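You operate a simulated robot arm through the tools that you are given. There is no shell and no other tool. Be economical: measure what you need, move in short steps, check, and stop when the job is done.

You run a simulated two-armed robot. Do the job below in one go: nothing can be reset, and whatever is moved stays where it is left.

JOB
Carry the mudguard with both arms and set it on the open end of the counter top.

The check looks at the end state, three seconds after you hand in, the way a careful person would. Anything else that was tipped, shoved, dropped, spilled or broken makes it a failure.

ROBOT AND FRAMES
Two 7-joint arms with two-finger parallel grippers on one trunk, on a base that drives. Base frame: it is fixed to the floor where the robot stands at the start and does not move with it; the origin is under the middle of the robot, x ahead of it, y to its left, z up; the surface under the hand at the start is at about z = 880. Lengths are in mm, angles in rad, forces in N, time in s.
The left shoulder is at the start at [20, 113, 1297], the right one opposite. With the tool pointing down near the work surface each hand reaches from about 160 to 600 mm from the robot's upright axis, wherever it stands, measured 20 degrees to its own side. Places, roughly: open end of the counter top [-2100, 800, 900]. Payload 1.57 kg a hand.
The TCP of each hand is the grasp point between the finger pads, 30 mm short of the fingertips. In the tool frame z runs along the fingers and y along their closing line. The gripper opens to 80 mm. The fingers are 17 mm wide and 12 mm thick; the gripper's body (40 by 82 mm) begins 80 mm behind the TCP.
Orientation is that of the tool frame in the base frame, as a unit quaternion [x, y, z, w]. With the fingers straight down and closing along the base's y, the tool's x points along the base's -x, its y along +y and its z along -z.

CONTROLS
- The arms move only by the tool servo_tool. It takes "left_targets", "right_targets" or both (then of equal length, played together; a hand with none holds still); each is a list of rows, each an object of numbers (a shift or turn left out is 0, a gripper value left out holds the last): "dx", "dy", "dz": the shift along the tool's x, y, z in mm; "rx", "ry", "rz": the turn, a rotation vector about the tool's x, y, z in rad; "hand": the finger opening in mm, from 0 to 80. In form: [{"dx": .., "dy": .., "dz": .., "rx": .., "ry": .., "rz": .., "hand": ..}, ...]. A call has 1 to 12 rows; each row shifts and turns the commanded pose from where the row before left it, along the tool's axes as they then stand. A row lasts 0.2 s, in which the tool goes at most 50 mm and 0.15 rad; a call with a longer step from one row to the next is refused whole, and so is a gripper value outside its range. Where a pose cannot be reached the arm comes as near as it can. A force on the tool above 40 N (or 10 N above the force at the start of the call, whichever is more), or a blocked arm, ends the call early, and 0.2 s more pass. The fingers move at their own pace (about 45 mm/s each) and stop on an object; they squeeze with about 30 N. The grip force told is the motor's: it shows also when the fingers shut on nothing. Time passes only in rows, and 0.2 s behind the last, so rows that do not move let the fingers close. The reply holds the time, the measured pose of the TCP, the force on the tool along the base axes, the opening and the grip force, in the units named above and with some noise, with the torque about the TCP (base axes, N m) and any sound that the robot's microphone picked up.
- Cameras (640 x 400 px; columns grow to the right, rows downward): "scene" is now at [85.2, -3.6, 1411.8]; the picture's right is [-0.03, -1.00, 0.00], its down [-0.64, 0.02, -0.77] and it looks along [0.77, -0.03, -0.64] (base axes); focal length 272 px, centre (320, 200). "left" rides on the left gripper at [72, 7, -122] in its tool frame; the picture's right is [-0.09, 1.00, 0.00], its down [-0.84, -0.08, -0.54] and it looks along [-0.54, -0.05, 0.84] (tool axes); focal length 238 px, centre (320, 200). "right" rides on the right gripper at [72, -7, -122] in its tool frame; the picture's right is [0.09, 1.00, 0.00], its down [-0.84, 0.08, -0.54] and it looks along [-0.54, 0.05, 0.84] (tool axes); focal length 238 px, centre (320, 200).
- grab_frame(camera): a new picture of that camera. No time passes.
- lift_body(by): slides the trunk up (or, below 0, down) by that many mm; the arms and the scene camera ride with it, the base frame stays. It gives what a move gives, with no picture.
- base_move(legs): drives the robot by 1 to 6 legs, each [ahead, left, turn to the left] in mm, mm and rad, along the robot's own axes; the way and the turn of a leg run together, so that a leg with both is an arc; at most 1500 mm and 3.142 rad a leg. The arms and the cameras ride along, it lands a little off, and it stops where it bumps. It gives what a move gives.
- pan_tilt(pan, tilt): turns the head with the scene camera to pan (to the left, within 1.396 rad either way) and tilt (down, from -0.506 to 1.204), counted from straight ahead of the robot. It gives what a move gives.
- point_at(camera, pixels): for up to 12 pixels [column, row] of the newest picture of that camera ("zoom" is the newest enlarged one), the place [x, y, z] in the base frame of the surface seen there, good to about 2 mm, but the place of the scene camera against the robot may be out by one fixed shift of up to 12 mm in any direction. No time passes.
- zoom(camera, box): a new picture of the part [left, top, right, bottom] of that camera's present view, enlarged. No time passes.
- hand_in(): hands the job in; it is judged then, once.

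Keep the steps short. Do not move on a guess: measure, check each grasp and each placing, and mend mistakes. In all there are 80 turns and 62 pictures (those below and enlarged ones count). Leave the grippers open and the arms clear of the work at the hand-in unless told otherwise, and finish with a single line.

The tools are called by a JSON object that holds its "api" and its "payload". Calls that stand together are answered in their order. servo_tool: Moves the arms, as the interface text tells. Its arguments: {"type":"object","properties":{"left_targets":{"type":"array"},"right_targets":{"type":"array"}},"required":[]} The other tools are called the same way: lift_body (by) slides the trunk up or down; base_move (legs) drives the base; pan_tilt (pan, tilt) turns the head that bears the scene camera; grab_frame (camera) takes a picture; point_at (camera, pixels) gives the place of the surface under pixels of a picture; zoom (camera, box) takes an enlarged picture of a part of a camera's view; hand_in () hands the job in.

At the start:

```text
clock: 0.0
left_tool_pos: [446.0, 237.7, 1155.9]
left_orientation: [0.0, 1.0, 0.001, 0.0]
left_ft_force: [-0.1, 0.2, -0.6]
left_wrist_torque: [0.01, 0.02, 0.0]
left_width: 79.8
left_finger_force: 0.1
right_tool_pos: [355.0, -187.9, 1233.4]
right_orientation: [0.0, 1.0, 0.0, 0.001]
right_ft_force: [-0.1, 0.0, 0.7]
right_wrist_torque: [-0.02, -0.01, 0.0]
right_width: 80.2
right_finger_force: 0.1
trunk travel left (down, up): [-350.0, 220.0]
robot x, y, heading: [1.0, -2.4, -0.003]
head pan, tilt: [-0.033, 0.696]
```

scene: 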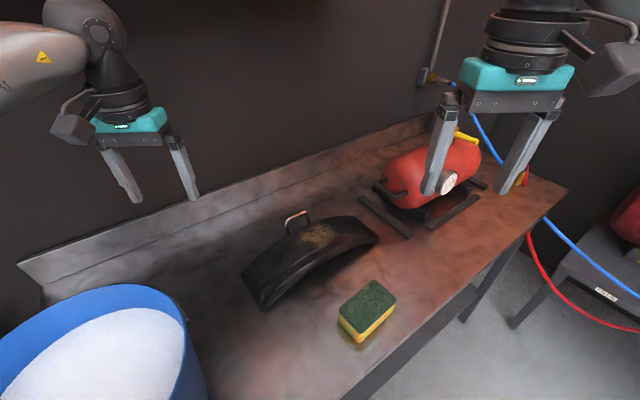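
right: 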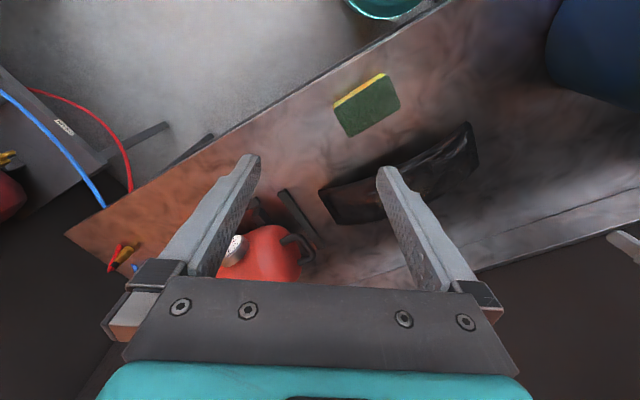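
left: 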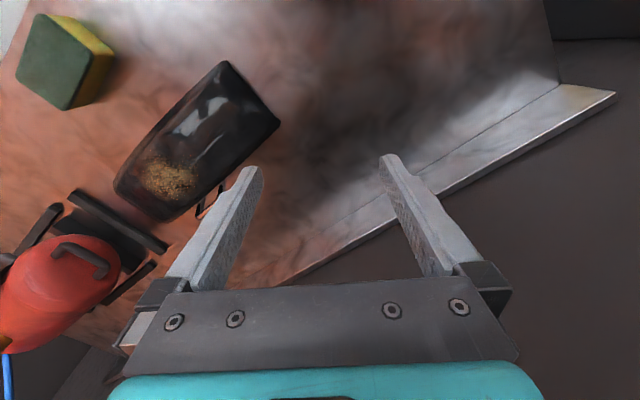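

The black arched piece at about (310,255) in the scene picture is the mudguard. It has a bracket at (297,220) and a dusty patch at (320,235). I'll enlarge it and measure it.

{"api": "zoom", "payload": {"camera": "scene", "box": [220, 190, 420, 315]}}

{"api": "point_at", "payload": {"camera": "scene", "pixels": [[245, 270], [262, 305], [355, 218], [376, 240], [310, 240], [300, 250], [297, 215], [325, 268], [365, 310], [220, 300], [285, 340], [400, 190]]}}

```text
3.20 times, centred on (320, 252) of scene
```

zoom: 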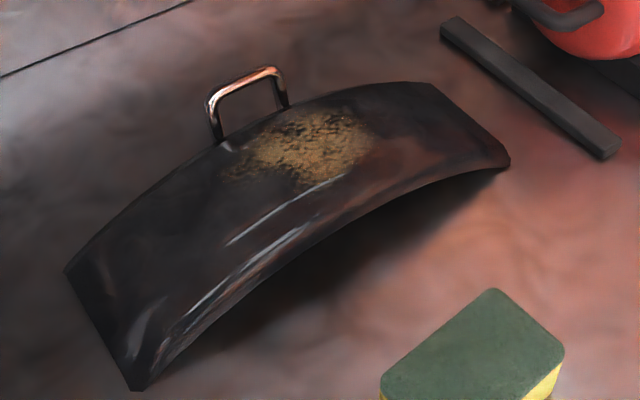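

```text
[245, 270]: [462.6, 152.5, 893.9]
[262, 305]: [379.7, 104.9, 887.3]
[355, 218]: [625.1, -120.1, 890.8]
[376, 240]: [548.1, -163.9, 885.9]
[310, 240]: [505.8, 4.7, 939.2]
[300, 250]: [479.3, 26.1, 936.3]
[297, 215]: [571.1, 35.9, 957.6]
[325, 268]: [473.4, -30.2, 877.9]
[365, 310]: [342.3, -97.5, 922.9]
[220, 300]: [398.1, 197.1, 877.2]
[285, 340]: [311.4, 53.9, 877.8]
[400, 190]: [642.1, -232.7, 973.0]
```

The mudguard is an arch about 315 mm long, 95 mm wide and 60 mm high, lying diagonally. Next I'll look at its edges from the hand cameras and measure the counter's front edge.

{"api": "zoom", "payload": {"camera": "left", "box": [90, 40, 310, 230]}}

{"api": "zoom", "payload": {"camera": "right", "box": [300, 100, 500, 225]}}

{"api": "point_at", "payload": {"camera": "scene", "pixels": [[340, 398], [400, 340], [470, 280], [560, 192], [210, 380], [150, 395], [185, 330], [60, 280], [100, 250], [250, 205], [385, 310], [345, 325]]}}

{"api": "point_at", "payload": {"camera": "right", "pixels": [[322, 195], [333, 222], [466, 125], [476, 165], [400, 160], [400, 185], [380, 175], [430, 145], [385, 165], [360, 180], [440, 185], [420, 160]]}}

```text
2.11 times, centred on (200, 135) of left
```

zoom: 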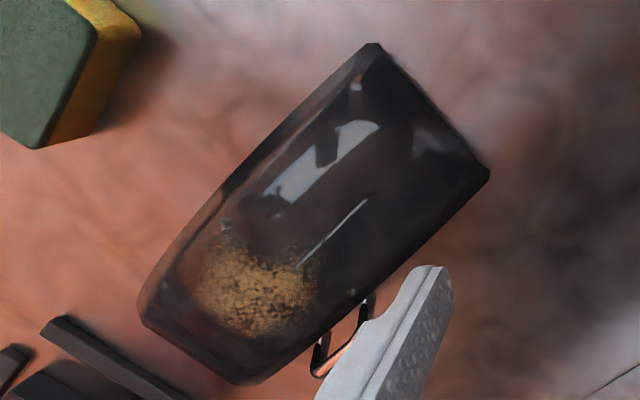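

```text
3.20 times, centred on (400, 162) of right
```

zoom: 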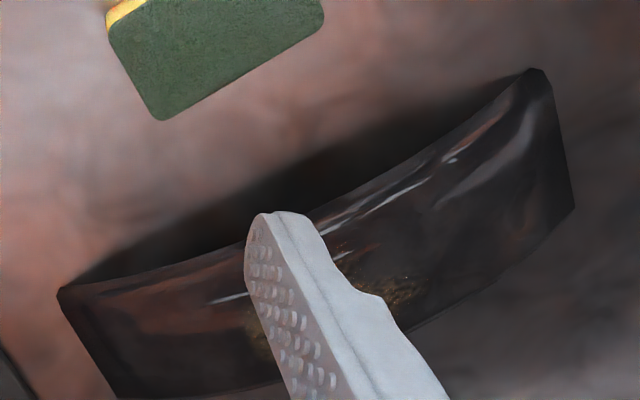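

```text
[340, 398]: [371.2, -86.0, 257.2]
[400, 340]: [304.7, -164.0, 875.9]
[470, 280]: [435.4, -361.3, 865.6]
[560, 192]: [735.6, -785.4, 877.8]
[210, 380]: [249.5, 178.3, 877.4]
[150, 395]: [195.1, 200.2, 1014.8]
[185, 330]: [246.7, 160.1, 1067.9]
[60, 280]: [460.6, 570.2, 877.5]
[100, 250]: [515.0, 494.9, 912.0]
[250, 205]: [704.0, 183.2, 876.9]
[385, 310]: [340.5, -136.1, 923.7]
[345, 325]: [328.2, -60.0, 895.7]
```

```text
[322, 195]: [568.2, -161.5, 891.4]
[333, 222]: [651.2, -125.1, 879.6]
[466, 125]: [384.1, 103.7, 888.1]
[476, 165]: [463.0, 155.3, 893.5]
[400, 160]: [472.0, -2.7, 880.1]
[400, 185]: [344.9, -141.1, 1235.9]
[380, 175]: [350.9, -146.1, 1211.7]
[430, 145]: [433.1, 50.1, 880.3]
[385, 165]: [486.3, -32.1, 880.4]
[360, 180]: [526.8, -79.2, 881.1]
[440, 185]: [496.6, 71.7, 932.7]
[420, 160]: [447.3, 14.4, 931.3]
```

The near side seems to have a bevelled flank. I'll sample the cross-section before choosing a grasp.

{"api": "zoom", "payload": {"camera": "scene", "box": [240, 200, 384, 290]}}

{"api": "point_at", "payload": {"camera": "zoom", "pixels": [[180, 110], [200, 150], [220, 190], [240, 220], [250, 240], [258, 252], [265, 262], [272, 272], [280, 284], [290, 300], [190, 130], [230, 205]]}}

{"api": "point_at", "payload": {"camera": "scene", "pixels": [[250, 280], [258, 295], [262, 303], [268, 298], [262, 280], [280, 280], [285, 288], [275, 265], [340, 228], [350, 240], [365, 240], [360, 228]]}}

```text
4.44 times, centred on (312, 245) of scene
```

zoom: 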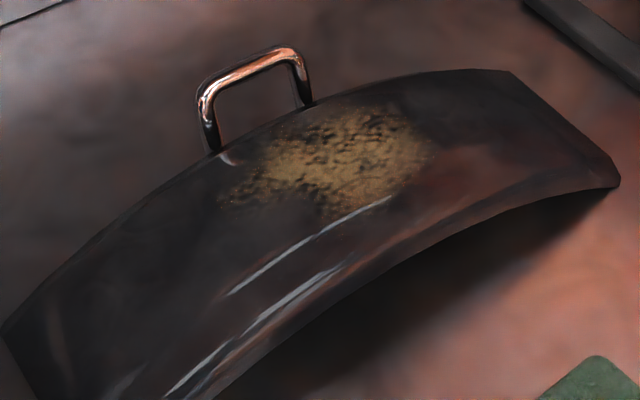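

```text
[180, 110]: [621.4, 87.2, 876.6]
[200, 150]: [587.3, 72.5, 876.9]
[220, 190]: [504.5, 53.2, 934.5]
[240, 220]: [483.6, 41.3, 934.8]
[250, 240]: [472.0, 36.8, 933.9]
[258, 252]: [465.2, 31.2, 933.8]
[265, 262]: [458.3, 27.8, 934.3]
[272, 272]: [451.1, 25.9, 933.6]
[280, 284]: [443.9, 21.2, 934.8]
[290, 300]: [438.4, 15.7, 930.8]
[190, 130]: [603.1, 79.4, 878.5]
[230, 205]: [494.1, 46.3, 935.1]
```

```text
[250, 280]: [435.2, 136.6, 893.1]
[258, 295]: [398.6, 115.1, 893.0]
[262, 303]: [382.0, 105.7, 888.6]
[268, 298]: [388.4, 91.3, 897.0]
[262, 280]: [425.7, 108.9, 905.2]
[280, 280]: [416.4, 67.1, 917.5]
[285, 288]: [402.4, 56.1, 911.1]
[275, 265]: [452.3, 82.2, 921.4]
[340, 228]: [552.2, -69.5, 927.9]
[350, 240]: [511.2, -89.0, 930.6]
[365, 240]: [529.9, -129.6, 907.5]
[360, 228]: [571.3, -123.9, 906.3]
```

The top is flat across its width, with only a small near bevel. I plan to pinch it from the near long side with both hands nearly level, one finger under the arch and one over. First I'll check the floor and surroundings, including what the teal rim in the right camera is.

{"api": "point_at", "payload": {"camera": "right", "pixels": [[385, 14], [360, 8], [600, 50], [550, 70]]}}

{"api": "pan_tilt", "payload": {"pan": 0.5, "tilt": 1.1}}

{"api": "grab_frame", "payload": {"camera": "scene"}}

{"api": "pan_tilt", "payload": {"pan": -0.9, "tilt": 1.0}}

{"api": "grab_frame", "payload": {"camera": "scene"}}

```text
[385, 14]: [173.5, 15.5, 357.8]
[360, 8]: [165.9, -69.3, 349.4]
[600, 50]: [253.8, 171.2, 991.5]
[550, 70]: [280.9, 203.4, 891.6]
```

```text
clock: 0.9
left_tool_pos: [446.7, 236.3, 1155.2]
left_orientation: [0.001, 1.0, 0.0, 0.0]
left_ft_force: [0.3, -0.6, 0.1]
left_wrist_torque: [0.01, 0.02, -0.01]
left_width: 80.2
left_finger_force: 0.0
right_tool_pos: [353.8, -186.2, 1232.8]
right_orientation: [-0.001, 1.0, -0.001, 0.001]
right_ft_force: [-0.6, 0.0, 0.7]
right_wrist_torque: [0.03, 0.04, 0.02]
right_width: 80.1
right_finger_force: 0.0
trunk travel left (down, up): [-350.0, 220.0]
robot x, y, heading: [-2.4, -1.5, -0.004]
head pan, tilt: [0.499, 1.1]
```

```text
54 pictures are left
```

scene: 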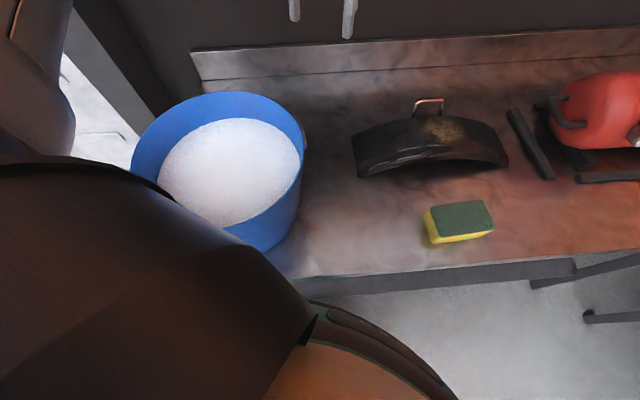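

```text
clock: 2.5
left_tool_pos: [446.1, 236.5, 1155.7]
left_orientation: [0.0, 1.0, 0.0, 0.0]
left_ft_force: [-0.2, -0.2, -0.3]
left_wrist_torque: [0.02, 0.03, 0.01]
left_width: 79.8
left_finger_force: 0.0
right_tool_pos: [354.7, -188.3, 1233.7]
right_orientation: [0.0, 1.0, -0.001, 0.0]
right_ft_force: [0.4, 0.0, 0.5]
right_wrist_torque: [0.01, -0.01, 0.0]
right_width: 79.9
right_finger_force: 0.0
trunk travel left (down, up): [-350.0, 220.0]
robot x, y, heading: [0.1, 1.7, 0.002]
head pan, tilt: [-0.901, 1.0]
```

```text
53 pictures are left
```

scene: 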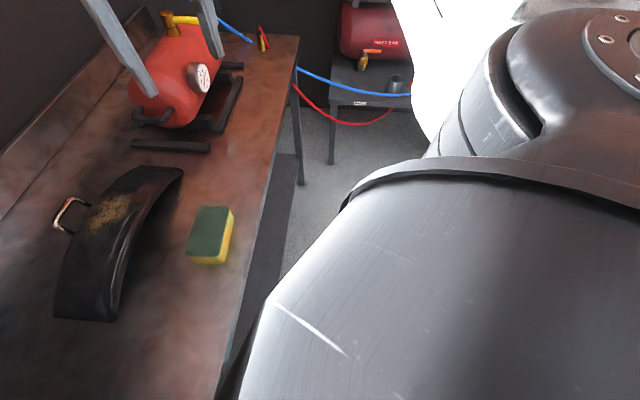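

The counter runs about 31° off my axes and the teal rim is my own base. I'll turn to face across the counter and check the result.

{"api": "base_move", "payload": {"legs": [[0, 0, 0.546]]}}

{"api": "pan_tilt", "payload": {"pan": -1.3, "tilt": 0.5}}

{"api": "grab_frame", "payload": {"camera": "scene"}}

{"api": "pan_tilt", "payload": {"pan": 1.39, "tilt": 0.45}}

{"api": "grab_frame", "payload": {"camera": "scene"}}

```text
clock: 4.4
left_tool_pos: [259.5, 434.7, 1156.0]
left_orientation: [-0.269, 0.963, 0.0, 0.0]
left_ft_force: [-0.5, 0.5, -0.1]
left_wrist_torque: [-0.01, 0.0, -0.01]
left_width: 80.3
left_finger_force: 0.0
right_tool_pos: [399.1, 21.6, 1233.8]
right_orientation: [-0.268, 0.963, 0.001, -0.001]
right_ft_force: [-0.1, -0.9, 0.2]
right_wrist_torque: [0.0, -0.01, -0.01]
right_width: 80.0
right_finger_force: 0.0
trunk travel left (down, up): [-350.0, 220.0]
robot x, y, heading: [0.8, 1.2, 0.544]
head pan, tilt: [-0.901, 1.0]
```

```text
clock: 5.3
left_tool_pos: [259.7, 435.0, 1155.9]
left_orientation: [-0.269, 0.963, 0.0, 0.001]
left_ft_force: [-0.3, 0.0, 0.9]
left_wrist_torque: [0.01, -0.03, 0.0]
left_width: 79.8
left_finger_force: 0.1
right_tool_pos: [400.6, 22.5, 1233.1]
right_orientation: [-0.268, 0.963, 0.0, 0.0]
right_ft_force: [-0.4, 0.4, 0.4]
right_wrist_torque: [0.02, 0.0, 0.02]
right_width: 80.1
right_finger_force: 0.0
trunk travel left (down, up): [-350.0, 220.0]
robot x, y, heading: [1.2, -2.7, 0.546]
head pan, tilt: [-1.3, 0.499]
```

```text
52 pictures are left
```

scene: 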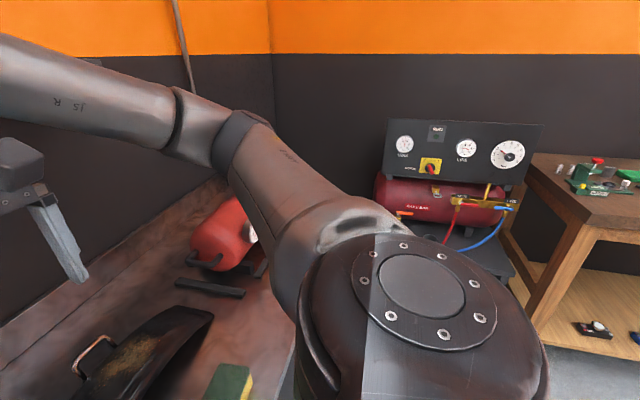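

```text
clock: 7.7
left_tool_pos: [259.2, 433.8, 1155.3]
left_orientation: [-0.269, 0.963, 0.0, 0.0]
left_ft_force: [-0.5, -0.1, -0.7]
left_wrist_torque: [-0.02, 0.03, -0.02]
left_width: 79.9
left_finger_force: 0.0
right_tool_pos: [400.4, 23.2, 1233.3]
right_orientation: [-0.269, 0.963, 0.0, 0.0]
right_ft_force: [-0.3, 1.0, 0.4]
right_wrist_torque: [0.02, -0.04, 0.0]
right_width: 79.9
right_finger_force: 0.2
trunk travel left (down, up): [-350.0, 220.0]
robot x, y, heading: [-5.5, -1.2, 0.545]
head pan, tilt: [1.389, 0.45]
```

```text
51 pictures are left
```

scene: 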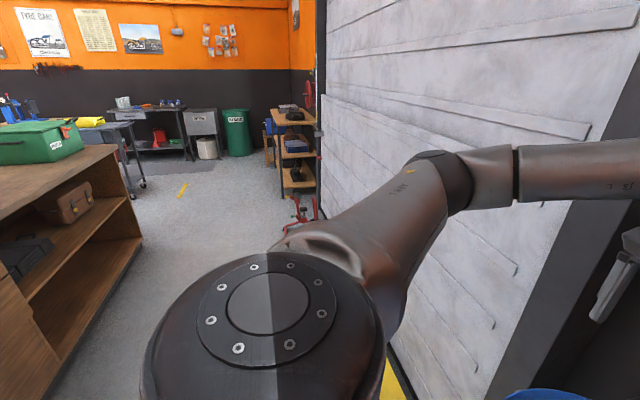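

The left view shows a room with a wooden bench carrying a green toolbox, which may be the target counter. I'll measure it.

{"api": "point_at", "payload": {"camera": "scene", "pixels": [[110, 150], [60, 170], [20, 165], [140, 210], [50, 150], [130, 270], [190, 190], [300, 215], [120, 110], [340, 250], [130, 190]]}}

```text
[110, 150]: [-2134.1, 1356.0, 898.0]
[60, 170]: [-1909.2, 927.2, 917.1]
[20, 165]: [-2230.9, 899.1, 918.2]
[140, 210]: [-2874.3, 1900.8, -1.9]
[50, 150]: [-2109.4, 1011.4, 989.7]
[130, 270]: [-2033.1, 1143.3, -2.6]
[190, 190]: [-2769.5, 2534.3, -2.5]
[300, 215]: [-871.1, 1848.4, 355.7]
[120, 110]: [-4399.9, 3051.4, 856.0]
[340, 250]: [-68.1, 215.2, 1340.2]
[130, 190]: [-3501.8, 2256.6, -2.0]
```

The target bench is about 2.2 m away and I'll look at it properly later. Now I'll strafe right along the counter and back off a little so the guard is centred ahead of me.

{"api": "base_move", "payload": {"legs": [[-90, 0, 0], [0, -265, 0]]}}

{"api": "pan_tilt", "payload": {"pan": 0.0, "tilt": 0.75}}

{"api": "grab_frame", "payload": {"camera": "scene"}}

```text
clock: 10.3
left_tool_pos: [318.6, 160.6, 1155.1]
left_orientation: [-0.27, 0.963, 0.0, 0.0]
left_ft_force: [-0.4, 0.3, 0.0]
left_wrist_torque: [0.0, 0.02, 0.01]
left_width: 80.3
left_finger_force: 0.1
right_tool_pos: [460.4, -250.0, 1232.8]
right_orientation: [-0.27, 0.963, 0.0, -0.001]
right_ft_force: [0.5, -0.9, 0.6]
right_wrist_torque: [0.01, 0.04, 0.0]
right_width: 80.0
right_finger_force: 0.0
trunk travel left (down, up): [-350.0, 220.0]
robot x, y, heading: [61.9, -270.6, 0.544]
head pan, tilt: [1.389, 0.45]
```

```text
clock: 11.8
left_tool_pos: [319.6, 162.5, 1155.4]
left_orientation: [-0.27, 0.963, 0.001, 0.0]
left_ft_force: [-0.4, 0.8, 0.1]
left_wrist_torque: [0.01, 0.01, -0.01]
left_width: 79.7
left_finger_force: 0.0
right_tool_pos: [459.9, -248.2, 1234.0]
right_orientation: [-0.269, 0.963, 0.0, -0.001]
right_ft_force: [-0.6, -0.5, 0.5]
right_wrist_torque: [-0.01, 0.01, 0.01]
right_width: 80.1
right_finger_force: 0.1
trunk travel left (down, up): [-350.0, 220.0]
robot x, y, heading: [62.6, -271.3, 0.547]
head pan, tilt: [0.0, 0.75]
```

```text
50 pictures are left
```

scene: 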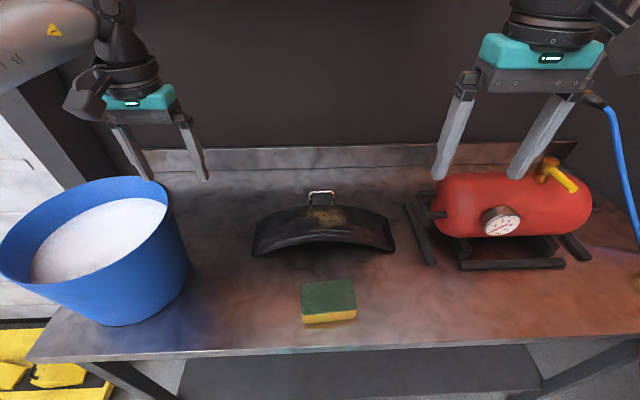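

The guard is now centred ahead with the sponge just in front of its middle, so the hands must come in past either side of the sponge, angled inwards. I'll re-measure both from here.

{"api": "zoom", "payload": {"camera": "scene", "box": [235, 180, 411, 330]}}

{"api": "point_at", "payload": {"camera": "scene", "pixels": [[254, 253], [393, 249], [264, 222], [372, 213], [325, 225], [325, 238], [302, 285], [356, 283], [304, 322], [357, 318], [325, 255], [305, 300]]}}

{"api": "point_at", "payload": {"camera": "scene", "pixels": [[295, 237], [288, 241], [350, 236], [355, 238], [300, 230], [348, 228], [160, 190], [185, 270], [415, 225], [433, 262], [470, 265], [320, 192]]}}

```text
2.67 times, centred on (323, 255) of scene
```

zoom: 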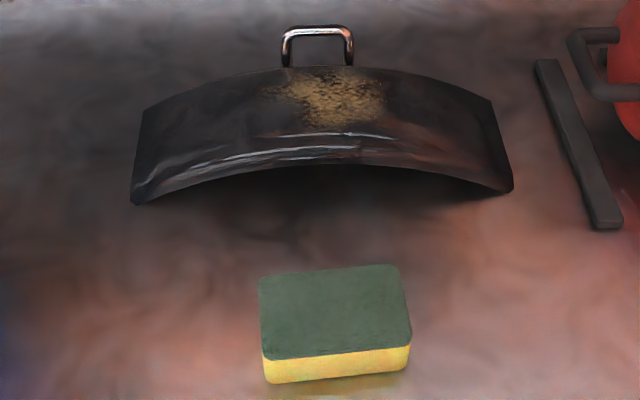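

```text
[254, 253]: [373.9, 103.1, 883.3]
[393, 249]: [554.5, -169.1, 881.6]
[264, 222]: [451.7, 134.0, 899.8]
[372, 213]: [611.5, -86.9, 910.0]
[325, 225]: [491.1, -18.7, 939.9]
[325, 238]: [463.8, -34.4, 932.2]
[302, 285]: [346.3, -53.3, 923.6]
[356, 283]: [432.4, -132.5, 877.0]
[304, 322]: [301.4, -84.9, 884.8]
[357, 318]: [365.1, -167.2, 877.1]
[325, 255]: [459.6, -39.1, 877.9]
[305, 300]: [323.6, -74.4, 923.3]
```

```text
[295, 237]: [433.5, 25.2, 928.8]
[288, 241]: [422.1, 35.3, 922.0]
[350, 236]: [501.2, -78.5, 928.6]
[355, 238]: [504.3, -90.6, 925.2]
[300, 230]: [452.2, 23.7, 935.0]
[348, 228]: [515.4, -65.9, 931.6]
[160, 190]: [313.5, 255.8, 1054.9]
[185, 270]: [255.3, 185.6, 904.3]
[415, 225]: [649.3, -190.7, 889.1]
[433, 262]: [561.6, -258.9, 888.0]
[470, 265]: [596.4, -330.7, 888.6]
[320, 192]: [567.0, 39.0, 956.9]
```

The sponge spans roughly L −63 to +40 in robot coordinates, so I'll pinch at about ±70 from the middle with the hands yawed about 22° inwards. First I'll bring the hands together at a safe height and start rolling them.

{"api": "servo_tool", "payload": {"left_targets": [{"dx": 25, "dy": -40}, {"dx": 20, "dy": -40}, {"rz": 0.14}, {"rz": 0.14}, {"rz": 0.14}, {"rz": 0.14}, {"rz": 0.14}, {"rz": 0.14}, {"rz": 0.14}, {"rz": 0.14}, {"rz": 0.14}, {"rz": 0.14}], "right_targets": [{"dx": -24, "dy": 15, "dz": 20}, {"dx": -24, "dy": 15, "dz": 20}, {"rz": -0.14}, {"rz": -0.14}, {"rz": -0.14}, {"rz": -0.14}, {"rz": -0.14}, {"rz": -0.14}, {"rz": -0.14}, {"rz": -0.14}, {"rz": -0.14}, {"rz": -0.14}]}}

```text
clock: 14.4
left_tool_pos: [319.5, 70.9, 1152.4]
left_orientation: [0.197, 0.98, 0.03, 0.008]
left_ft_force: [-0.1, 1.1, -0.8]
left_wrist_torque: [-0.01, -0.03, -0.01]
left_width: 80.1
left_finger_force: 0.1
left hand out of reach, approached as far as the arm can: row 9, 10, 11, 12
right_tool_pos: [485.9, -197.2, 1192.2]
right_orientation: [-0.665, 0.747, 0.0, 0.0]
right_ft_force: [1.5, -0.1, 0.4]
right_wrist_torque: [0.0, 0.0, -0.04]
right_width: 80.0
right_finger_force: 0.2
right hand out of reach, approached as far as the arm can: row 9, 10, 11, 12
trunk travel left (down, up): [-350.0, 220.0]
robot x, y, heading: [59.0, -271.7, 0.549]
head pan, tilt: [0.0, 0.75]
```

Both wrists stopped short at about 0.95 rad of roll in the down pose. Pitching up may free them, so I'll add pitch and see.

{"api": "servo_tool", "payload": {"left_targets": [{"rx": -0.14}, {"rx": -0.14}, {"rx": -0.14}, {"rx": -0.14}, {"rx": -0.14}, {"rx": -0.14}], "right_targets": [{"rx": 0.14}, {"rx": 0.14}, {"rx": 0.14}, {"rx": 0.14}, {"rx": 0.14}, {"rx": 0.14}]}}

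```text
clock: 15.8
left_tool_pos: [319.0, 70.7, 1152.4]
left_orientation: [0.175, 0.882, 0.428, 0.088]
left_ft_force: [-0.5, 0.0, -0.1]
left_wrist_torque: [0.01, 0.0, 0.0]
left_width: 79.7
left_finger_force: 0.1
right_tool_pos: [485.5, -198.4, 1193.0]
right_orientation: [-0.608, 0.681, -0.303, 0.273]
right_ft_force: [0.8, 0.5, 0.8]
right_wrist_torque: [-0.01, 0.01, -0.03]
right_width: 80.0
right_finger_force: 0.0
trunk travel left (down, up): [-350.0, 220.0]
robot x, y, heading: [58.1, -273.4, 0.555]
head pan, tilt: [0.0, 0.75]
```

Pitching works. I'll continue to near level and then yaw the hands inward about the now-vertical tool y.

{"api": "servo_tool", "payload": {"left_targets": [{"rx": -0.126}, {"rx": -0.126}, {"rx": -0.126}, {"rx": -0.126}, {"rx": -0.126}, {"ry": -0.14}, {"ry": -0.14}, {"ry": -0.14}, {"ry": -0.14}], "right_targets": [{"rx": 0.126}, {"rx": 0.126}, {"rx": 0.126}, {"rx": 0.126}, {"rx": 0.126}, {"ry": -0.14}, {"ry": -0.14}, {"ry": -0.14}, {"ry": -0.14}]}}

{"api": "grab_frame", "payload": {"camera": "scene"}}

```text
clock: 17.8
left_tool_pos: [363.9, 23.4, 1199.9]
left_orientation: [0.321, 0.642, 0.615, 0.326]
left_ft_force: [0.1, -0.2, -0.7]
left_wrist_torque: [0.01, -0.02, 0.05]
left_width: 79.9
left_finger_force: 0.1
left hand out of reach, approached as far as the arm can: row 5, 6, 7, 8, 9
right_tool_pos: [479.2, -149.4, 1198.3]
right_orientation: [0.613, -0.41, 0.346, -0.58]
right_ft_force: [0.3, -1.0, 0.1]
right_wrist_torque: [-0.01, -0.01, 0.04]
right_width: 79.9
right_finger_force: 0.0
right hand out of reach, approached as far as the arm can: row 8, 9
trunk travel left (down, up): [-350.0, 220.0]
robot x, y, heading: [57.2, -274.0, 0.545]
head pan, tilt: [0.0, 0.75]
```

```text
48 pictures are left
```

scene: 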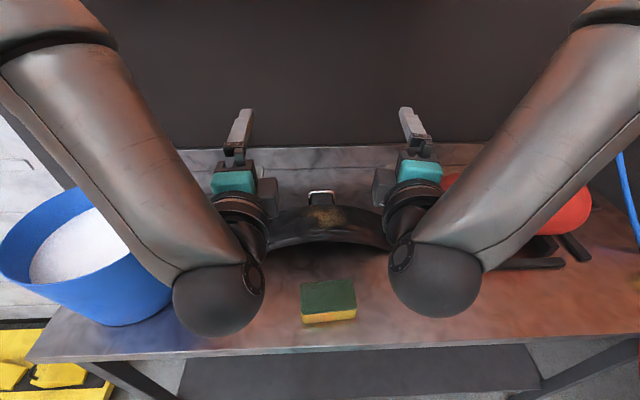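

The hands now point forward with big wrist balls behind them. I'll measure the ball size and position to see whether they will clear the counter.

{"api": "point_at", "payload": {"camera": "scene", "pixels": [[215, 295], [175, 310], [225, 335], [440, 275], [440, 315], [475, 290], [235, 180], [418, 170], [268, 195], [380, 188], [245, 120], [408, 120]]}}

```text
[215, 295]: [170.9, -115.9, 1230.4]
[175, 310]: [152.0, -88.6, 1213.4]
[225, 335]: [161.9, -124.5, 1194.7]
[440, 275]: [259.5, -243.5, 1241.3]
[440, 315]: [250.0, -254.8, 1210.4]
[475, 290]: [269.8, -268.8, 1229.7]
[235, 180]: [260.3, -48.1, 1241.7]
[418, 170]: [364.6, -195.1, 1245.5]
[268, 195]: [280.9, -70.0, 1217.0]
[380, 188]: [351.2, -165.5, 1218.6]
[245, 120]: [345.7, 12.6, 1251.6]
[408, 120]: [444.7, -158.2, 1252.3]
```

The balls are about 45 mm in radius and 240 mm behind the TCP, so near level they will just clear. The arms are tightly folded up here. I'll go down 130 mm, still well above everything in reach, and then yaw inward further.

{"api": "servo_tool", "payload": {"left_targets": [{"dy": -45}, {"dy": -45}, {"dy": -40}, {"ry": -0.12}, {"ry": -0.12}, {"ry": -0.12}], "right_targets": [{"dy": 45}, {"dy": 45}, {"dy": 40}, {"ry": -0.12}, {"ry": -0.12}, {"ry": -0.12}]}}

{"api": "grab_frame", "payload": {"camera": "scene"}}

```text
clock: 18.8
left_tool_pos: [404.1, -18.6, 1116.3]
left_orientation: [0.339, 0.632, 0.617, 0.324]
left_ft_force: [-2.0, 3.3, 0.6]
left_wrist_torque: [-0.02, 0.07, -0.36]
left_width: 79.9
left_finger_force: 0.1
left hand out of reach, approached as far as the arm can: row 1, 2, 3, 4
right_tool_pos: [445.6, -103.7, 1107.0]
right_orientation: [0.622, -0.395, 0.346, -0.581]
right_ft_force: [1.6, -2.1, 0.0]
right_wrist_torque: [-0.02, -0.05, 0.33]
right_width: 79.8
right_finger_force: 0.1
right hand out of reach, approached as far as the arm can: row 1, 2, 3, 4
trunk travel left (down, up): [-350.0, 220.0]
robot x, y, heading: [59.9, -275.1, 0.548]
head pan, tilt: [0.0, 0.75]
stopped in row 4 (left hand): the force on the tool passed its limit at 90 N (the readings are from after the stop); the commanded pose is now the measured one
```

```text
47 pictures are left
```

scene: 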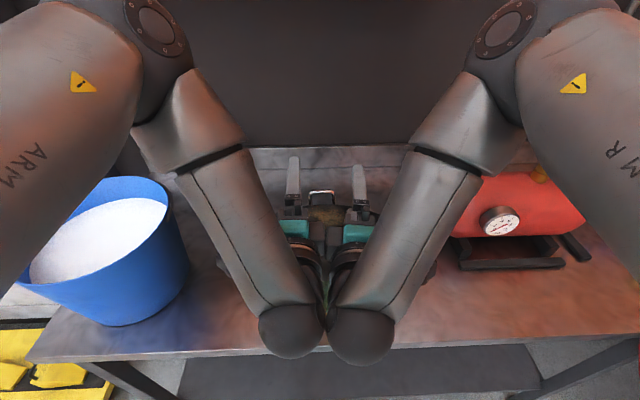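

The hands met in the middle because the arms are too folded here. I'll separate them first and then back the robot off about 130 mm so the arms can open out.

{"api": "servo_tool", "payload": {"left_targets": [{"dx": 30}, {"dx": 30}], "right_targets": [{"dx": 30}, {"dx": 30}]}}

{"api": "base_move", "payload": {"legs": [[-130, 0, 0]]}}

```text
clock: 19.4
left_tool_pos: [389.6, -6.4, 1143.1]
left_orientation: [0.339, 0.633, 0.616, 0.323]
left_ft_force: [0.5, 1.1, 0.1]
left_wrist_torque: [-0.02, 0.02, 0.0]
left_width: 80.1
left_finger_force: 0.0
left hand out of reach, approached as far as the arm can: row 1, 2
right_tool_pos: [449.9, -118.8, 1132.1]
right_orientation: [0.623, -0.396, 0.346, -0.58]
right_ft_force: [-0.2, 0.4, 0.5]
right_wrist_torque: [0.02, 0.01, 0.01]
right_width: 79.9
right_finger_force: 0.1
right hand out of reach, approached as far as the arm can: row 1, 2
trunk travel left (down, up): [-350.0, 220.0]
robot x, y, heading: [62.7, -273.7, 0.55]
head pan, tilt: [0.0, 0.75]
```

```text
clock: 20.7
left_tool_pos: [278.5, -75.8, 1144.0]
left_orientation: [0.339, 0.634, 0.616, 0.323]
left_ft_force: [-0.4, -0.8, -0.6]
left_wrist_torque: [0.0, -0.03, -0.02]
left_width: 79.8
left_finger_force: 0.1
right_tool_pos: [338.7, -188.1, 1132.2]
right_orientation: [0.622, -0.396, 0.347, -0.58]
right_ft_force: [0.2, -0.2, -0.3]
right_wrist_torque: [0.01, 0.0, -0.05]
right_width: 80.0
right_finger_force: 0.0
trunk travel left (down, up): [-350.0, 220.0]
robot x, y, heading: [-45.7, -338.5, 0.549]
head pan, tilt: [0.0, 0.75]
```

Now I'll extend both hands forward 140 mm at this height, above everything, and spread them slightly.

{"api": "servo_tool", "payload": {"left_targets": [{"dz": 40}, {"dz": 40}, {"dz": 40, "dx": 15}, {"dz": 20, "dx": 15}, {"dx": 20}], "right_targets": [{"dz": 40}, {"dz": 40}, {"dz": 40, "dx": 15}, {"dz": 20, "dx": 15}, {"dx": 20}]}}

{"api": "grab_frame", "payload": {"camera": "scene"}}

```text
clock: 21.9
left_tool_pos: [388.4, -22.4, 1179.3]
left_orientation: [0.338, 0.636, 0.615, 0.322]
left_ft_force: [0.1, 0.5, 0.3]
left_wrist_torque: [-0.03, 0.02, -0.04]
left_width: 79.9
left_finger_force: 0.0
left hand out of reach, approached as far as the arm can: row 1, 2, 3, 4, 5
right_tool_pos: [439.4, -114.0, 1159.6]
right_orientation: [0.622, -0.399, 0.347, -0.578]
right_ft_force: [-0.8, -0.5, -0.1]
right_wrist_torque: [0.0, -0.04, 0.01]
right_width: 80.0
right_finger_force: 0.0
right hand out of reach, approached as far as the arm can: row 1, 2, 3, 4, 5
trunk travel left (down, up): [-350.0, 220.0]
robot x, y, heading: [-48.9, -341.3, 0.547]
head pan, tilt: [0.0, 0.75]
```

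```text
46 pictures are left
```

scene: 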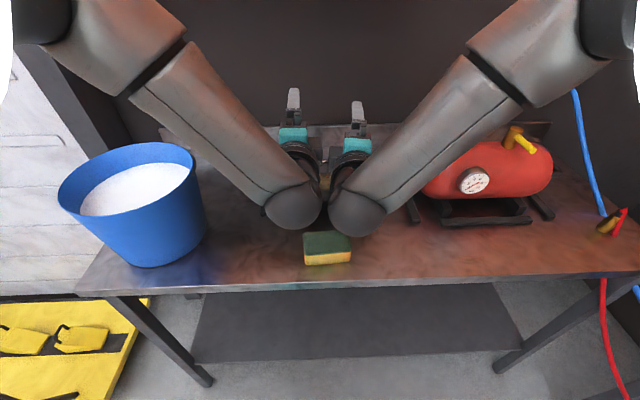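

A wrist roll limit is holding the arms back, not distance. I'll roll the other way, away from the limit: left −, right +.

{"api": "servo_tool", "payload": {"left_targets": [{"rz": -0.14}, {"rz": -0.14}, {"rz": -0.14}, {"rz": -0.14}, {"rz": -0.14}, {"rz": -0.14}, {"rz": -0.14}, {"rz": -0.14}, {"rz": -0.14}, {"rz": -0.14}, {"rz": -0.14}], "right_targets": [{"rz": 0.14}, {"rz": 0.14}, {"rz": 0.14}, {"rz": 0.14}, {"rz": 0.14}, {"rz": 0.14}, {"rz": 0.14}, {"rz": 0.14}, {"rz": 0.14}, {"rz": 0.14}, {"rz": 0.14}]}}

{"api": "grab_frame", "payload": {"camera": "scene"}}

```text
clock: 24.3
left_tool_pos: [388.9, -19.3, 1180.3]
left_orientation: [-0.201, 0.69, 0.219, 0.66]
left_ft_force: [-3.2, 16.0, 4.2]
left_wrist_torque: [-0.31, 0.26, -1.06]
left_width: 66.2
left_finger_force: 0.0
right_tool_pos: [438.4, -115.8, 1158.3]
right_orientation: [-0.169, 0.719, 0.153, 0.656]
right_ft_force: [2.7, -16.0, -4.6]
right_wrist_torque: [0.25, -0.35, 1.62]
right_width: 66.1
right_finger_force: 0.1
trunk travel left (down, up): [-350.0, 220.0]
robot x, y, heading: [-47.3, -342.6, 0.547]
head pan, tilt: [0.0, 0.75]
```

```text
45 pictures are left
```

scene: 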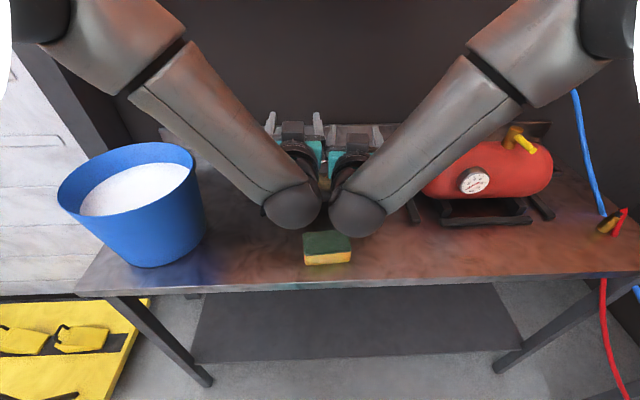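

The fingers are brushing each other sideways. I'll spread the hands apart by 60 mm each.

{"api": "servo_tool", "payload": {"left_targets": [{"dy": 30}, {"dy": 30}, {}], "right_targets": [{"dy": -30}, {"dy": -30}, {}]}}

{"api": "grab_frame", "payload": {"camera": "left"}}

```text
clock: 25.1
left_tool_pos: [369.1, -11.9, 1203.7]
left_orientation: [-0.201, 0.692, 0.219, 0.658]
left_ft_force: [0.8, 0.0, 0.2]
left_wrist_torque: [-0.01, 0.0, -0.02]
left_width: 79.8
left_finger_force: 0.0
left hand out of reach, approached as far as the arm can: row 1, 2
right_tool_pos: [440.0, -133.5, 1182.7]
right_orientation: [-0.168, 0.719, 0.152, 0.657]
right_ft_force: [-0.9, 0.0, -0.3]
right_wrist_torque: [0.02, 0.0, -0.04]
right_width: 80.0
right_finger_force: 0.1
right hand out of reach, approached as far as the arm can: row 1, 2
trunk travel left (down, up): [-350.0, 220.0]
robot x, y, heading: [-50.5, -337.8, 0.542]
head pan, tilt: [0.0, 0.75]
```

```text
44 pictures are left
```

left: 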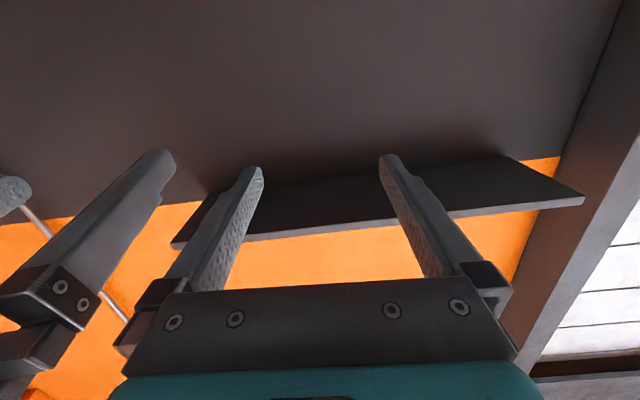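

Still limited, so it is the wrist bend: the forearms come down steeply from high elbows. Lowering the trunk should flatten them. I'll measure the forearms against the tub first.

{"api": "grab_frame", "payload": {"camera": "scene"}}

{"api": "point_at", "payload": {"camera": "scene", "pixels": [[150, 110], [190, 150], [60, 40], [100, 60], [200, 100], [150, 145], [190, 160], [60, 190], [500, 100], [470, 150], [530, 130], [300, 205]]}}

```text
43 pictures are left
```

scene: 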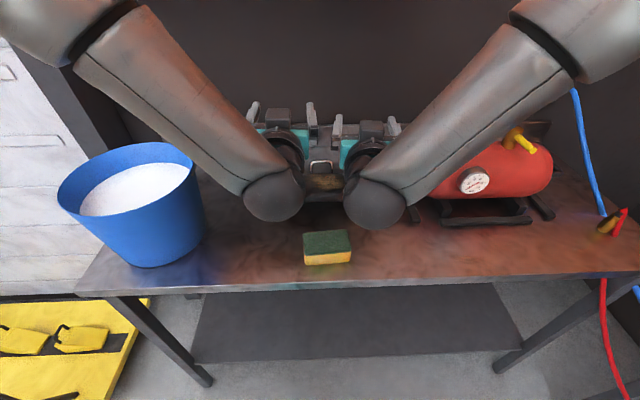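

```text
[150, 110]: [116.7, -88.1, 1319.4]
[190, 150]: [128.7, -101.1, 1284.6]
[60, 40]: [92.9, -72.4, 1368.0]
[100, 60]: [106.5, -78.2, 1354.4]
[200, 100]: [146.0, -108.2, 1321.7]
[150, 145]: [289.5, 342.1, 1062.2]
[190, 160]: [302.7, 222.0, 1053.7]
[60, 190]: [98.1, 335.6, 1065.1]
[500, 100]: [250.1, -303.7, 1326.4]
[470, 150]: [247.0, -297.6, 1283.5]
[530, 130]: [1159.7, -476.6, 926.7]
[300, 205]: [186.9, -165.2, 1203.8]
```

The elbows sit high at about z 1390 and the arms are strongly folded. More standoff plus a lower trunk will straighten them, and then I can lift with the trunk. I'll back off 120 mm and lower the trunk 100 mm.

{"api": "base_move", "payload": {"legs": [[-120, 0, 0]]}}

{"api": "lift_body", "payload": {"by": -100}}

{"api": "servo_tool", "payload": {"left_targets": [{"dz": 40}, {"dz": 40}, {"dz": 40, "dx": 20}, {"dz": 30, "dx": 20}], "right_targets": [{"dz": 40}, {"dz": 40}, {"dz": 40, "dx": 20}, {"dz": 30, "dx": 20}]}}

```text
clock: 26.3
left_tool_pos: [268.6, -72.7, 1205.4]
left_orientation: [-0.201, 0.691, 0.22, 0.658]
left_ft_force: [-0.1, -0.1, -0.2]
left_wrist_torque: [0.02, -0.01, -0.01]
left_width: 80.3
left_finger_force: 0.0
right_tool_pos: [336.5, -196.5, 1183.1]
right_orientation: [-0.169, 0.719, 0.152, 0.656]
right_ft_force: [0.3, 0.3, 0.2]
right_wrist_torque: [0.03, 0.01, 0.03]
right_width: 80.2
right_finger_force: 0.1
trunk travel left (down, up): [-350.0, 220.0]
robot x, y, heading: [-153.7, -401.0, 0.543]
head pan, tilt: [0.0, 0.75]
```

```text
clock: 27.6
left_tool_pos: [268.1, -71.6, 1104.1]
left_orientation: [-0.201, 0.691, 0.22, 0.658]
left_ft_force: [-0.1, -0.1, -0.7]
left_wrist_torque: [-0.01, 0.01, -0.04]
left_width: 79.9
left_finger_force: 0.0
right_tool_pos: [337.3, -194.9, 1082.6]
right_orientation: [-0.169, 0.719, 0.152, 0.657]
right_ft_force: [0.5, 1.3, -0.3]
right_wrist_torque: [0.03, 0.02, 0.03]
right_width: 80.0
right_finger_force: 0.1
trunk travel left (down, up): [-250.0, 320.0]
robot x, y, heading: [-150.6, -404.9, 0.544]
head pan, tilt: [0.0, 0.75]
```

```text
clock: 28.6
left_tool_pos: [405.7, -10.8, 1078.8]
left_orientation: [-0.205, 0.693, 0.224, 0.654]
left_ft_force: [-3.9, 14.6, -3.6]
left_wrist_torque: [0.4, -0.12, -0.99]
left_width: 74.2
left_finger_force: 0.0
left hand out of reach, approached as far as the arm can: row 1, 2, 3, 4
right_tool_pos: [456.8, -107.5, 1049.4]
right_orientation: [-0.164, 0.722, 0.146, 0.656]
right_ft_force: [4.3, -14.9, 3.5]
right_wrist_torque: [0.38, 0.41, 1.37]
right_width: 73.9
right_finger_force: 0.0
right hand out of reach, approached as far as the arm can: row 1, 2, 3, 4
trunk travel left (down, up): [-250.0, 320.0]
robot x, y, heading: [-156.1, -399.2, 0.543]
head pan, tilt: [0.0, 0.75]
```

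The hands extend well but drift inward and touch again. I'll close the fingers for room and yaw the hands inward, which moves the wrists outward and relieves the bend.

{"api": "servo_tool", "payload": {"left_targets": [{"hand": 20}, {}, {}, {}, {"rx": 0.12, "dy": 10}, {"rx": 0.12, "dy": 10}, {"rx": 0.12, "dy": 10}, {"dy": 20}], "right_targets": [{"hand": 20}, {}, {}, {}, {"rx": -0.12, "dy": -10}, {"rx": -0.12, "dy": -10}, {"rx": -0.12, "dy": -10}, {"dy": -20}]}}

{"api": "grab_frame", "payload": {"camera": "scene"}}

```text
clock: 29.8
left_tool_pos: [411.9, -14.5, 1095.9]
left_orientation: [-0.196, 0.697, 0.214, 0.655]
left_ft_force: [0.7, 2.1, -0.7]
left_wrist_torque: [0.01, -0.01, -0.13]
left_width: 19.9
left_finger_force: 0.0
left hand out of reach, approached as far as the arm can: row 5
right_tool_pos: [457.4, -97.0, 1064.8]
right_orientation: [-0.174, 0.721, 0.159, 0.651]
right_ft_force: [0.0, -2.4, 0.4]
right_wrist_torque: [0.05, 0.02, 0.23]
right_width: 20.3
right_finger_force: 0.1
right hand out of reach, approached as far as the arm can: row 5
trunk travel left (down, up): [-250.0, 320.0]
robot x, y, heading: [-153.1, -401.5, 0.548]
head pan, tilt: [0.0, 0.75]
stopped in row 5 (left hand): the force on the tool passed its limit at 50 N (the readings are from after the stop); the commanded pose is now the measured one
```

```text
42 pictures are left
```

scene: 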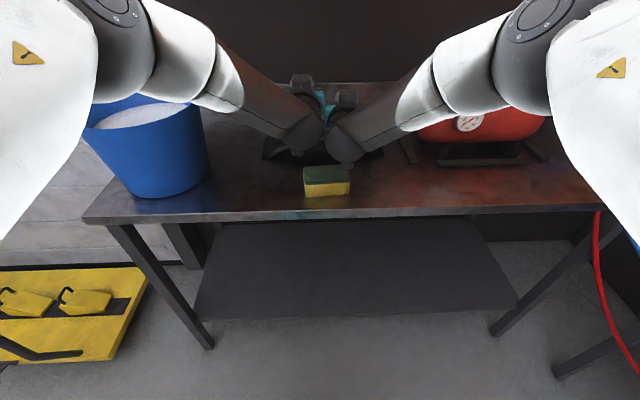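

The hands still interfere. I'll relax the pitch to about 35° down, which should free the wrist bend, while moving them apart.

{"api": "servo_tool", "payload": {"left_targets": [{"ry": 0.13, "dy": 10}, {"ry": 0.13, "dy": 15}, {"ry": 0.13, "dy": 20}, {"ry": 0.13, "dy": 20}, {"dy": 20}], "right_targets": [{"ry": 0.13, "dy": -10}, {"ry": 0.13, "dy": -15}, {"ry": 0.13, "dy": -20}, {"ry": 0.13, "dy": -20}, {"dy": -20}]}}

{"api": "grab_frame", "payload": {"camera": "scene"}}

```text
clock: 31.0
left_tool_pos: [366.3, 56.5, 1099.5]
left_orientation: [-0.243, 0.842, 0.155, 0.455]
left_ft_force: [-0.2, -0.6, -0.1]
left_wrist_torque: [-0.03, 0.0, 0.0]
left_width: 20.1
left_finger_force: 0.1
right_tool_pos: [496.3, -172.6, 1067.4]
right_orientation: [-0.21, 0.865, 0.11, 0.443]
right_ft_force: [-0.1, 0.3, 0.3]
right_wrist_torque: [-0.01, -0.02, 0.0]
right_width: 20.1
right_finger_force: 0.1
trunk travel left (down, up): [-250.0, 320.0]
robot x, y, heading: [-155.5, -400.7, 0.549]
head pan, tilt: [0.0, 0.75]
```

```text
41 pictures are left
```

scene: 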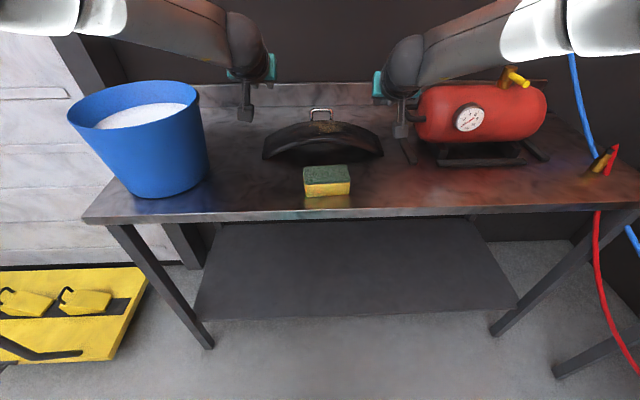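

Both arms are now nicely extended with the hands apart at about 32° down. Now I'll yaw inward 0.4 rad and then pitch back up toward level in small steps.

{"api": "servo_tool", "payload": {"left_targets": [{"rx": 0.113, "rz": 0.07}, {"rx": 0.113, "rz": 0.07}, {"rx": 0.113, "rz": 0.07}, {"ry": -0.14}, {"ry": -0.14}, {"ry": -0.12}], "right_targets": [{"rx": -0.113, "rz": -0.07}, {"rx": -0.113, "rz": -0.07}, {"rx": -0.113, "rz": -0.07}, {"ry": -0.14}, {"ry": -0.14}, {"ry": -0.12}]}}

{"api": "grab_frame", "payload": {"camera": "scene"}}

```text
clock: 32.4
left_tool_pos: [366.2, 57.4, 1099.7]
left_orientation: [-0.061, 0.766, 0.072, 0.636]
left_ft_force: [0.3, 0.1, 0.1]
left_wrist_torque: [0.0, 0.04, -0.04]
left_width: 19.8
left_finger_force: 0.0
right_tool_pos: [497.0, -173.2, 1064.2]
right_orientation: [-0.326, 0.728, 0.261, 0.544]
right_ft_force: [0.4, -0.4, 0.6]
right_wrist_torque: [-0.02, 0.02, 0.02]
right_width: 20.1
right_finger_force: 0.0
right hand out of reach, approached as far as the arm can: row 4
trunk travel left (down, up): [-250.0, 320.0]
robot x, y, heading: [-151.6, -402.7, 0.546]
head pan, tilt: [0.0, 0.75]
```

```text
40 pictures are left
```

scene: 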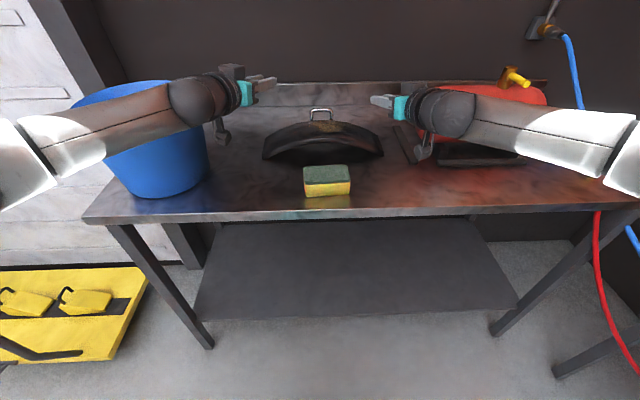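

That is much better: the forearms are low and flat, yawed about 20° in, and pitched 10–16° down. I'll check the left forearm's clearance over the tub rim before rolling.

{"api": "point_at", "payload": {"camera": "scene", "pixels": [[150, 110], [110, 130], [190, 100], [130, 155], [175, 130], [120, 85], [205, 150], [60, 150], [470, 110], [550, 125], [560, 155], [500, 148]]}}

```text
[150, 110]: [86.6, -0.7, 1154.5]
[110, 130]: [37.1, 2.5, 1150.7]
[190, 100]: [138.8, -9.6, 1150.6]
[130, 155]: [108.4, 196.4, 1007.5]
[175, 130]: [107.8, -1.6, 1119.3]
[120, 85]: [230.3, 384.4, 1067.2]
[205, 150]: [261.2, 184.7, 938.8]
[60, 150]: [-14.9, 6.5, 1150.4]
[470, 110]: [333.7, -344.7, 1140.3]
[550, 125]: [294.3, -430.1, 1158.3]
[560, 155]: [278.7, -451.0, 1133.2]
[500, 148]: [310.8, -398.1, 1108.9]
```

The forearm is about 120 mm in front of the tub, so it's clear. Now I'll roll both hands so the fingers close vertically, cameras outward.

{"api": "servo_tool", "payload": {"left_targets": [{"rz": 0.14}, {"rz": 0.14}, {"rz": 0.14}, {"rz": 0.14}, {"rz": 0.14}, {"rz": 0.14}, {"rz": 0.14}, {"rz": 0.14}, {"rz": 0.14}, {"rz": 0.14}], "right_targets": [{"rz": -0.14}, {"rz": -0.14}, {"rz": -0.14}, {"rz": -0.14}, {"rz": -0.14}, {"rz": -0.14}, {"rz": -0.14}, {"rz": -0.14}, {"rz": -0.14}, {"rz": -0.14}]}}

{"api": "grab_frame", "payload": {"camera": "scene"}}

```text
clock: 34.6
left_tool_pos: [365.8, 56.7, 1101.5]
left_orientation: [0.332, 0.694, 0.38, 0.513]
left_ft_force: [0.1, 0.0, 0.0]
left_wrist_torque: [0.0, 0.04, 0.03]
left_width: 19.8
left_finger_force: 0.1
left hand out of reach, approached as far as the arm can: row 8, 9, 10
right_tool_pos: [496.2, -172.1, 1065.5]
right_orientation: [0.696, -0.395, 0.108, -0.59]
right_ft_force: [-0.1, -0.2, -0.1]
right_wrist_torque: [0.01, 0.02, -0.01]
right_width: 20.1
right_finger_force: 0.2
right hand out of reach, approached as far as the arm can: row 10
trunk travel left (down, up): [-250.0, 320.0]
robot x, y, heading: [-149.8, -398.6, 0.551]
head pan, tilt: [0.0, 0.75]
```

```text
39 pictures are left
```

scene: 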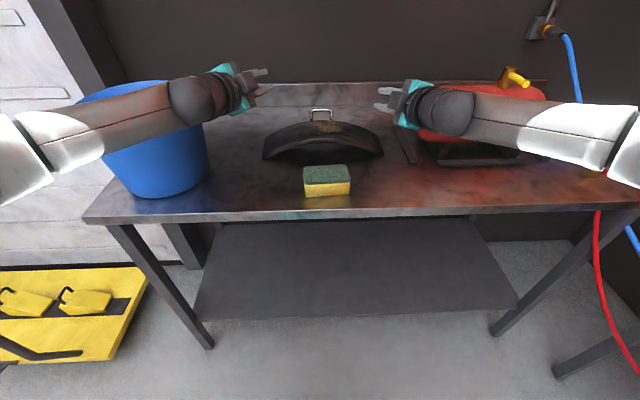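

The right hand's roll matches the guard's slope there and the left is about 15° short. I'll move both to staging points in front of the near rim at z≈1000, then correct the left roll and right pitch.

{"api": "servo_tool", "payload": {"left_targets": [{"dx": 4.9, "dy": -34.3, "dz": 7.2}, {"dx": 4.9, "dy": -34.3, "dz": 7.2}, {"dx": 4.9, "dy": -34.3, "dz": 7.2}, {"rz": 0.12}, {"rz": 0.12}], "right_targets": [{"dx": -5.9, "dy": 22.4, "dz": 11.5}, {"dx": -5.9, "dy": 22.4, "dz": 11.5}, {"dx": -5.9, "dy": 22.4, "dz": 11.5}, {"rx": 0.07}, {"rx": 0.07}]}}

{"api": "grab_frame", "payload": {"camera": "scene"}}

{"api": "grab_frame", "payload": {"camera": "left"}}

{"api": "grab_frame", "payload": {"camera": "right"}}

```text
clock: 35.8
left_tool_pos: [359.7, 73.1, 1094.3]
left_orientation: [0.343, 0.693, 0.385, 0.505]
left_ft_force: [-1.3, -0.1, -0.2]
left_wrist_torque: [-0.04, 0.01, 0.01]
left_width: 19.9
left_finger_force: 0.1
left hand out of reach, approached as far as the arm can: row 1, 2, 3, 4, 5
right_tool_pos: [500.8, -164.5, 1056.9]
right_orientation: [0.697, -0.398, 0.106, -0.587]
right_ft_force: [-0.1, -0.2, -0.5]
right_wrist_torque: [-0.02, -0.01, -0.02]
right_width: 19.8
right_finger_force: 0.0
right hand out of reach, approached as far as the arm can: row 1, 2, 3, 4, 5
trunk travel left (down, up): [-250.0, 320.0]
robot x, y, heading: [-156.6, -397.4, 0.545]
head pan, tilt: [0.0, 0.75]
```

```text
38 pictures are left
```

scene: 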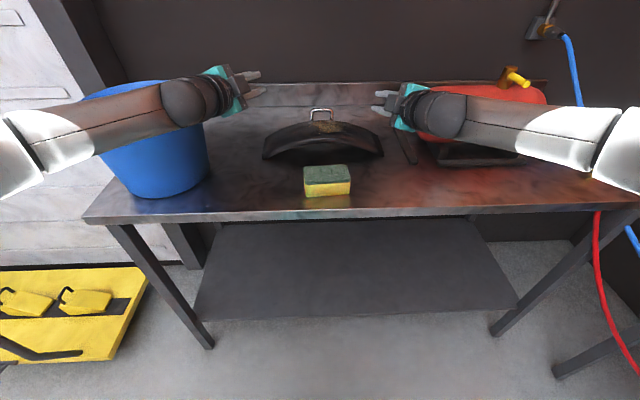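

```text
37 pictures are left
```

left: 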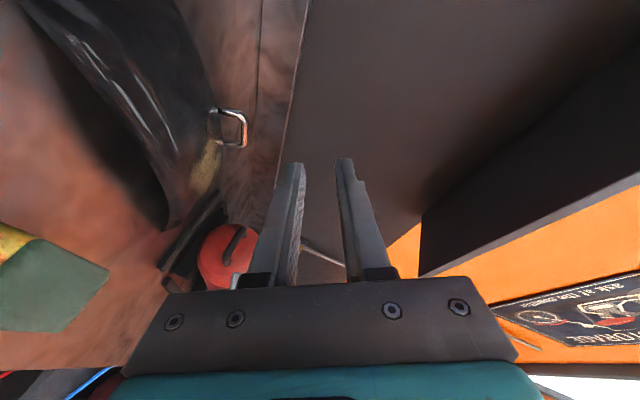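

```text
36 pictures are left
```

right: 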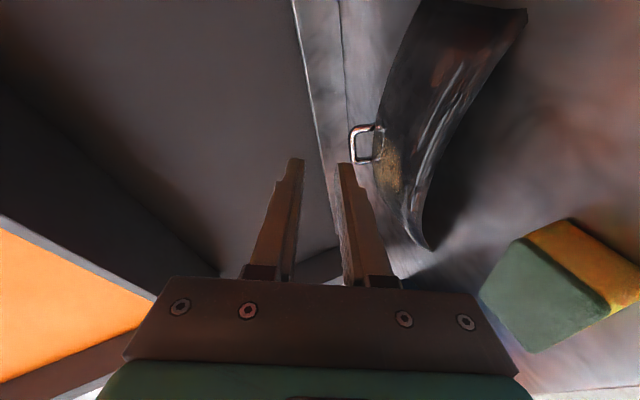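

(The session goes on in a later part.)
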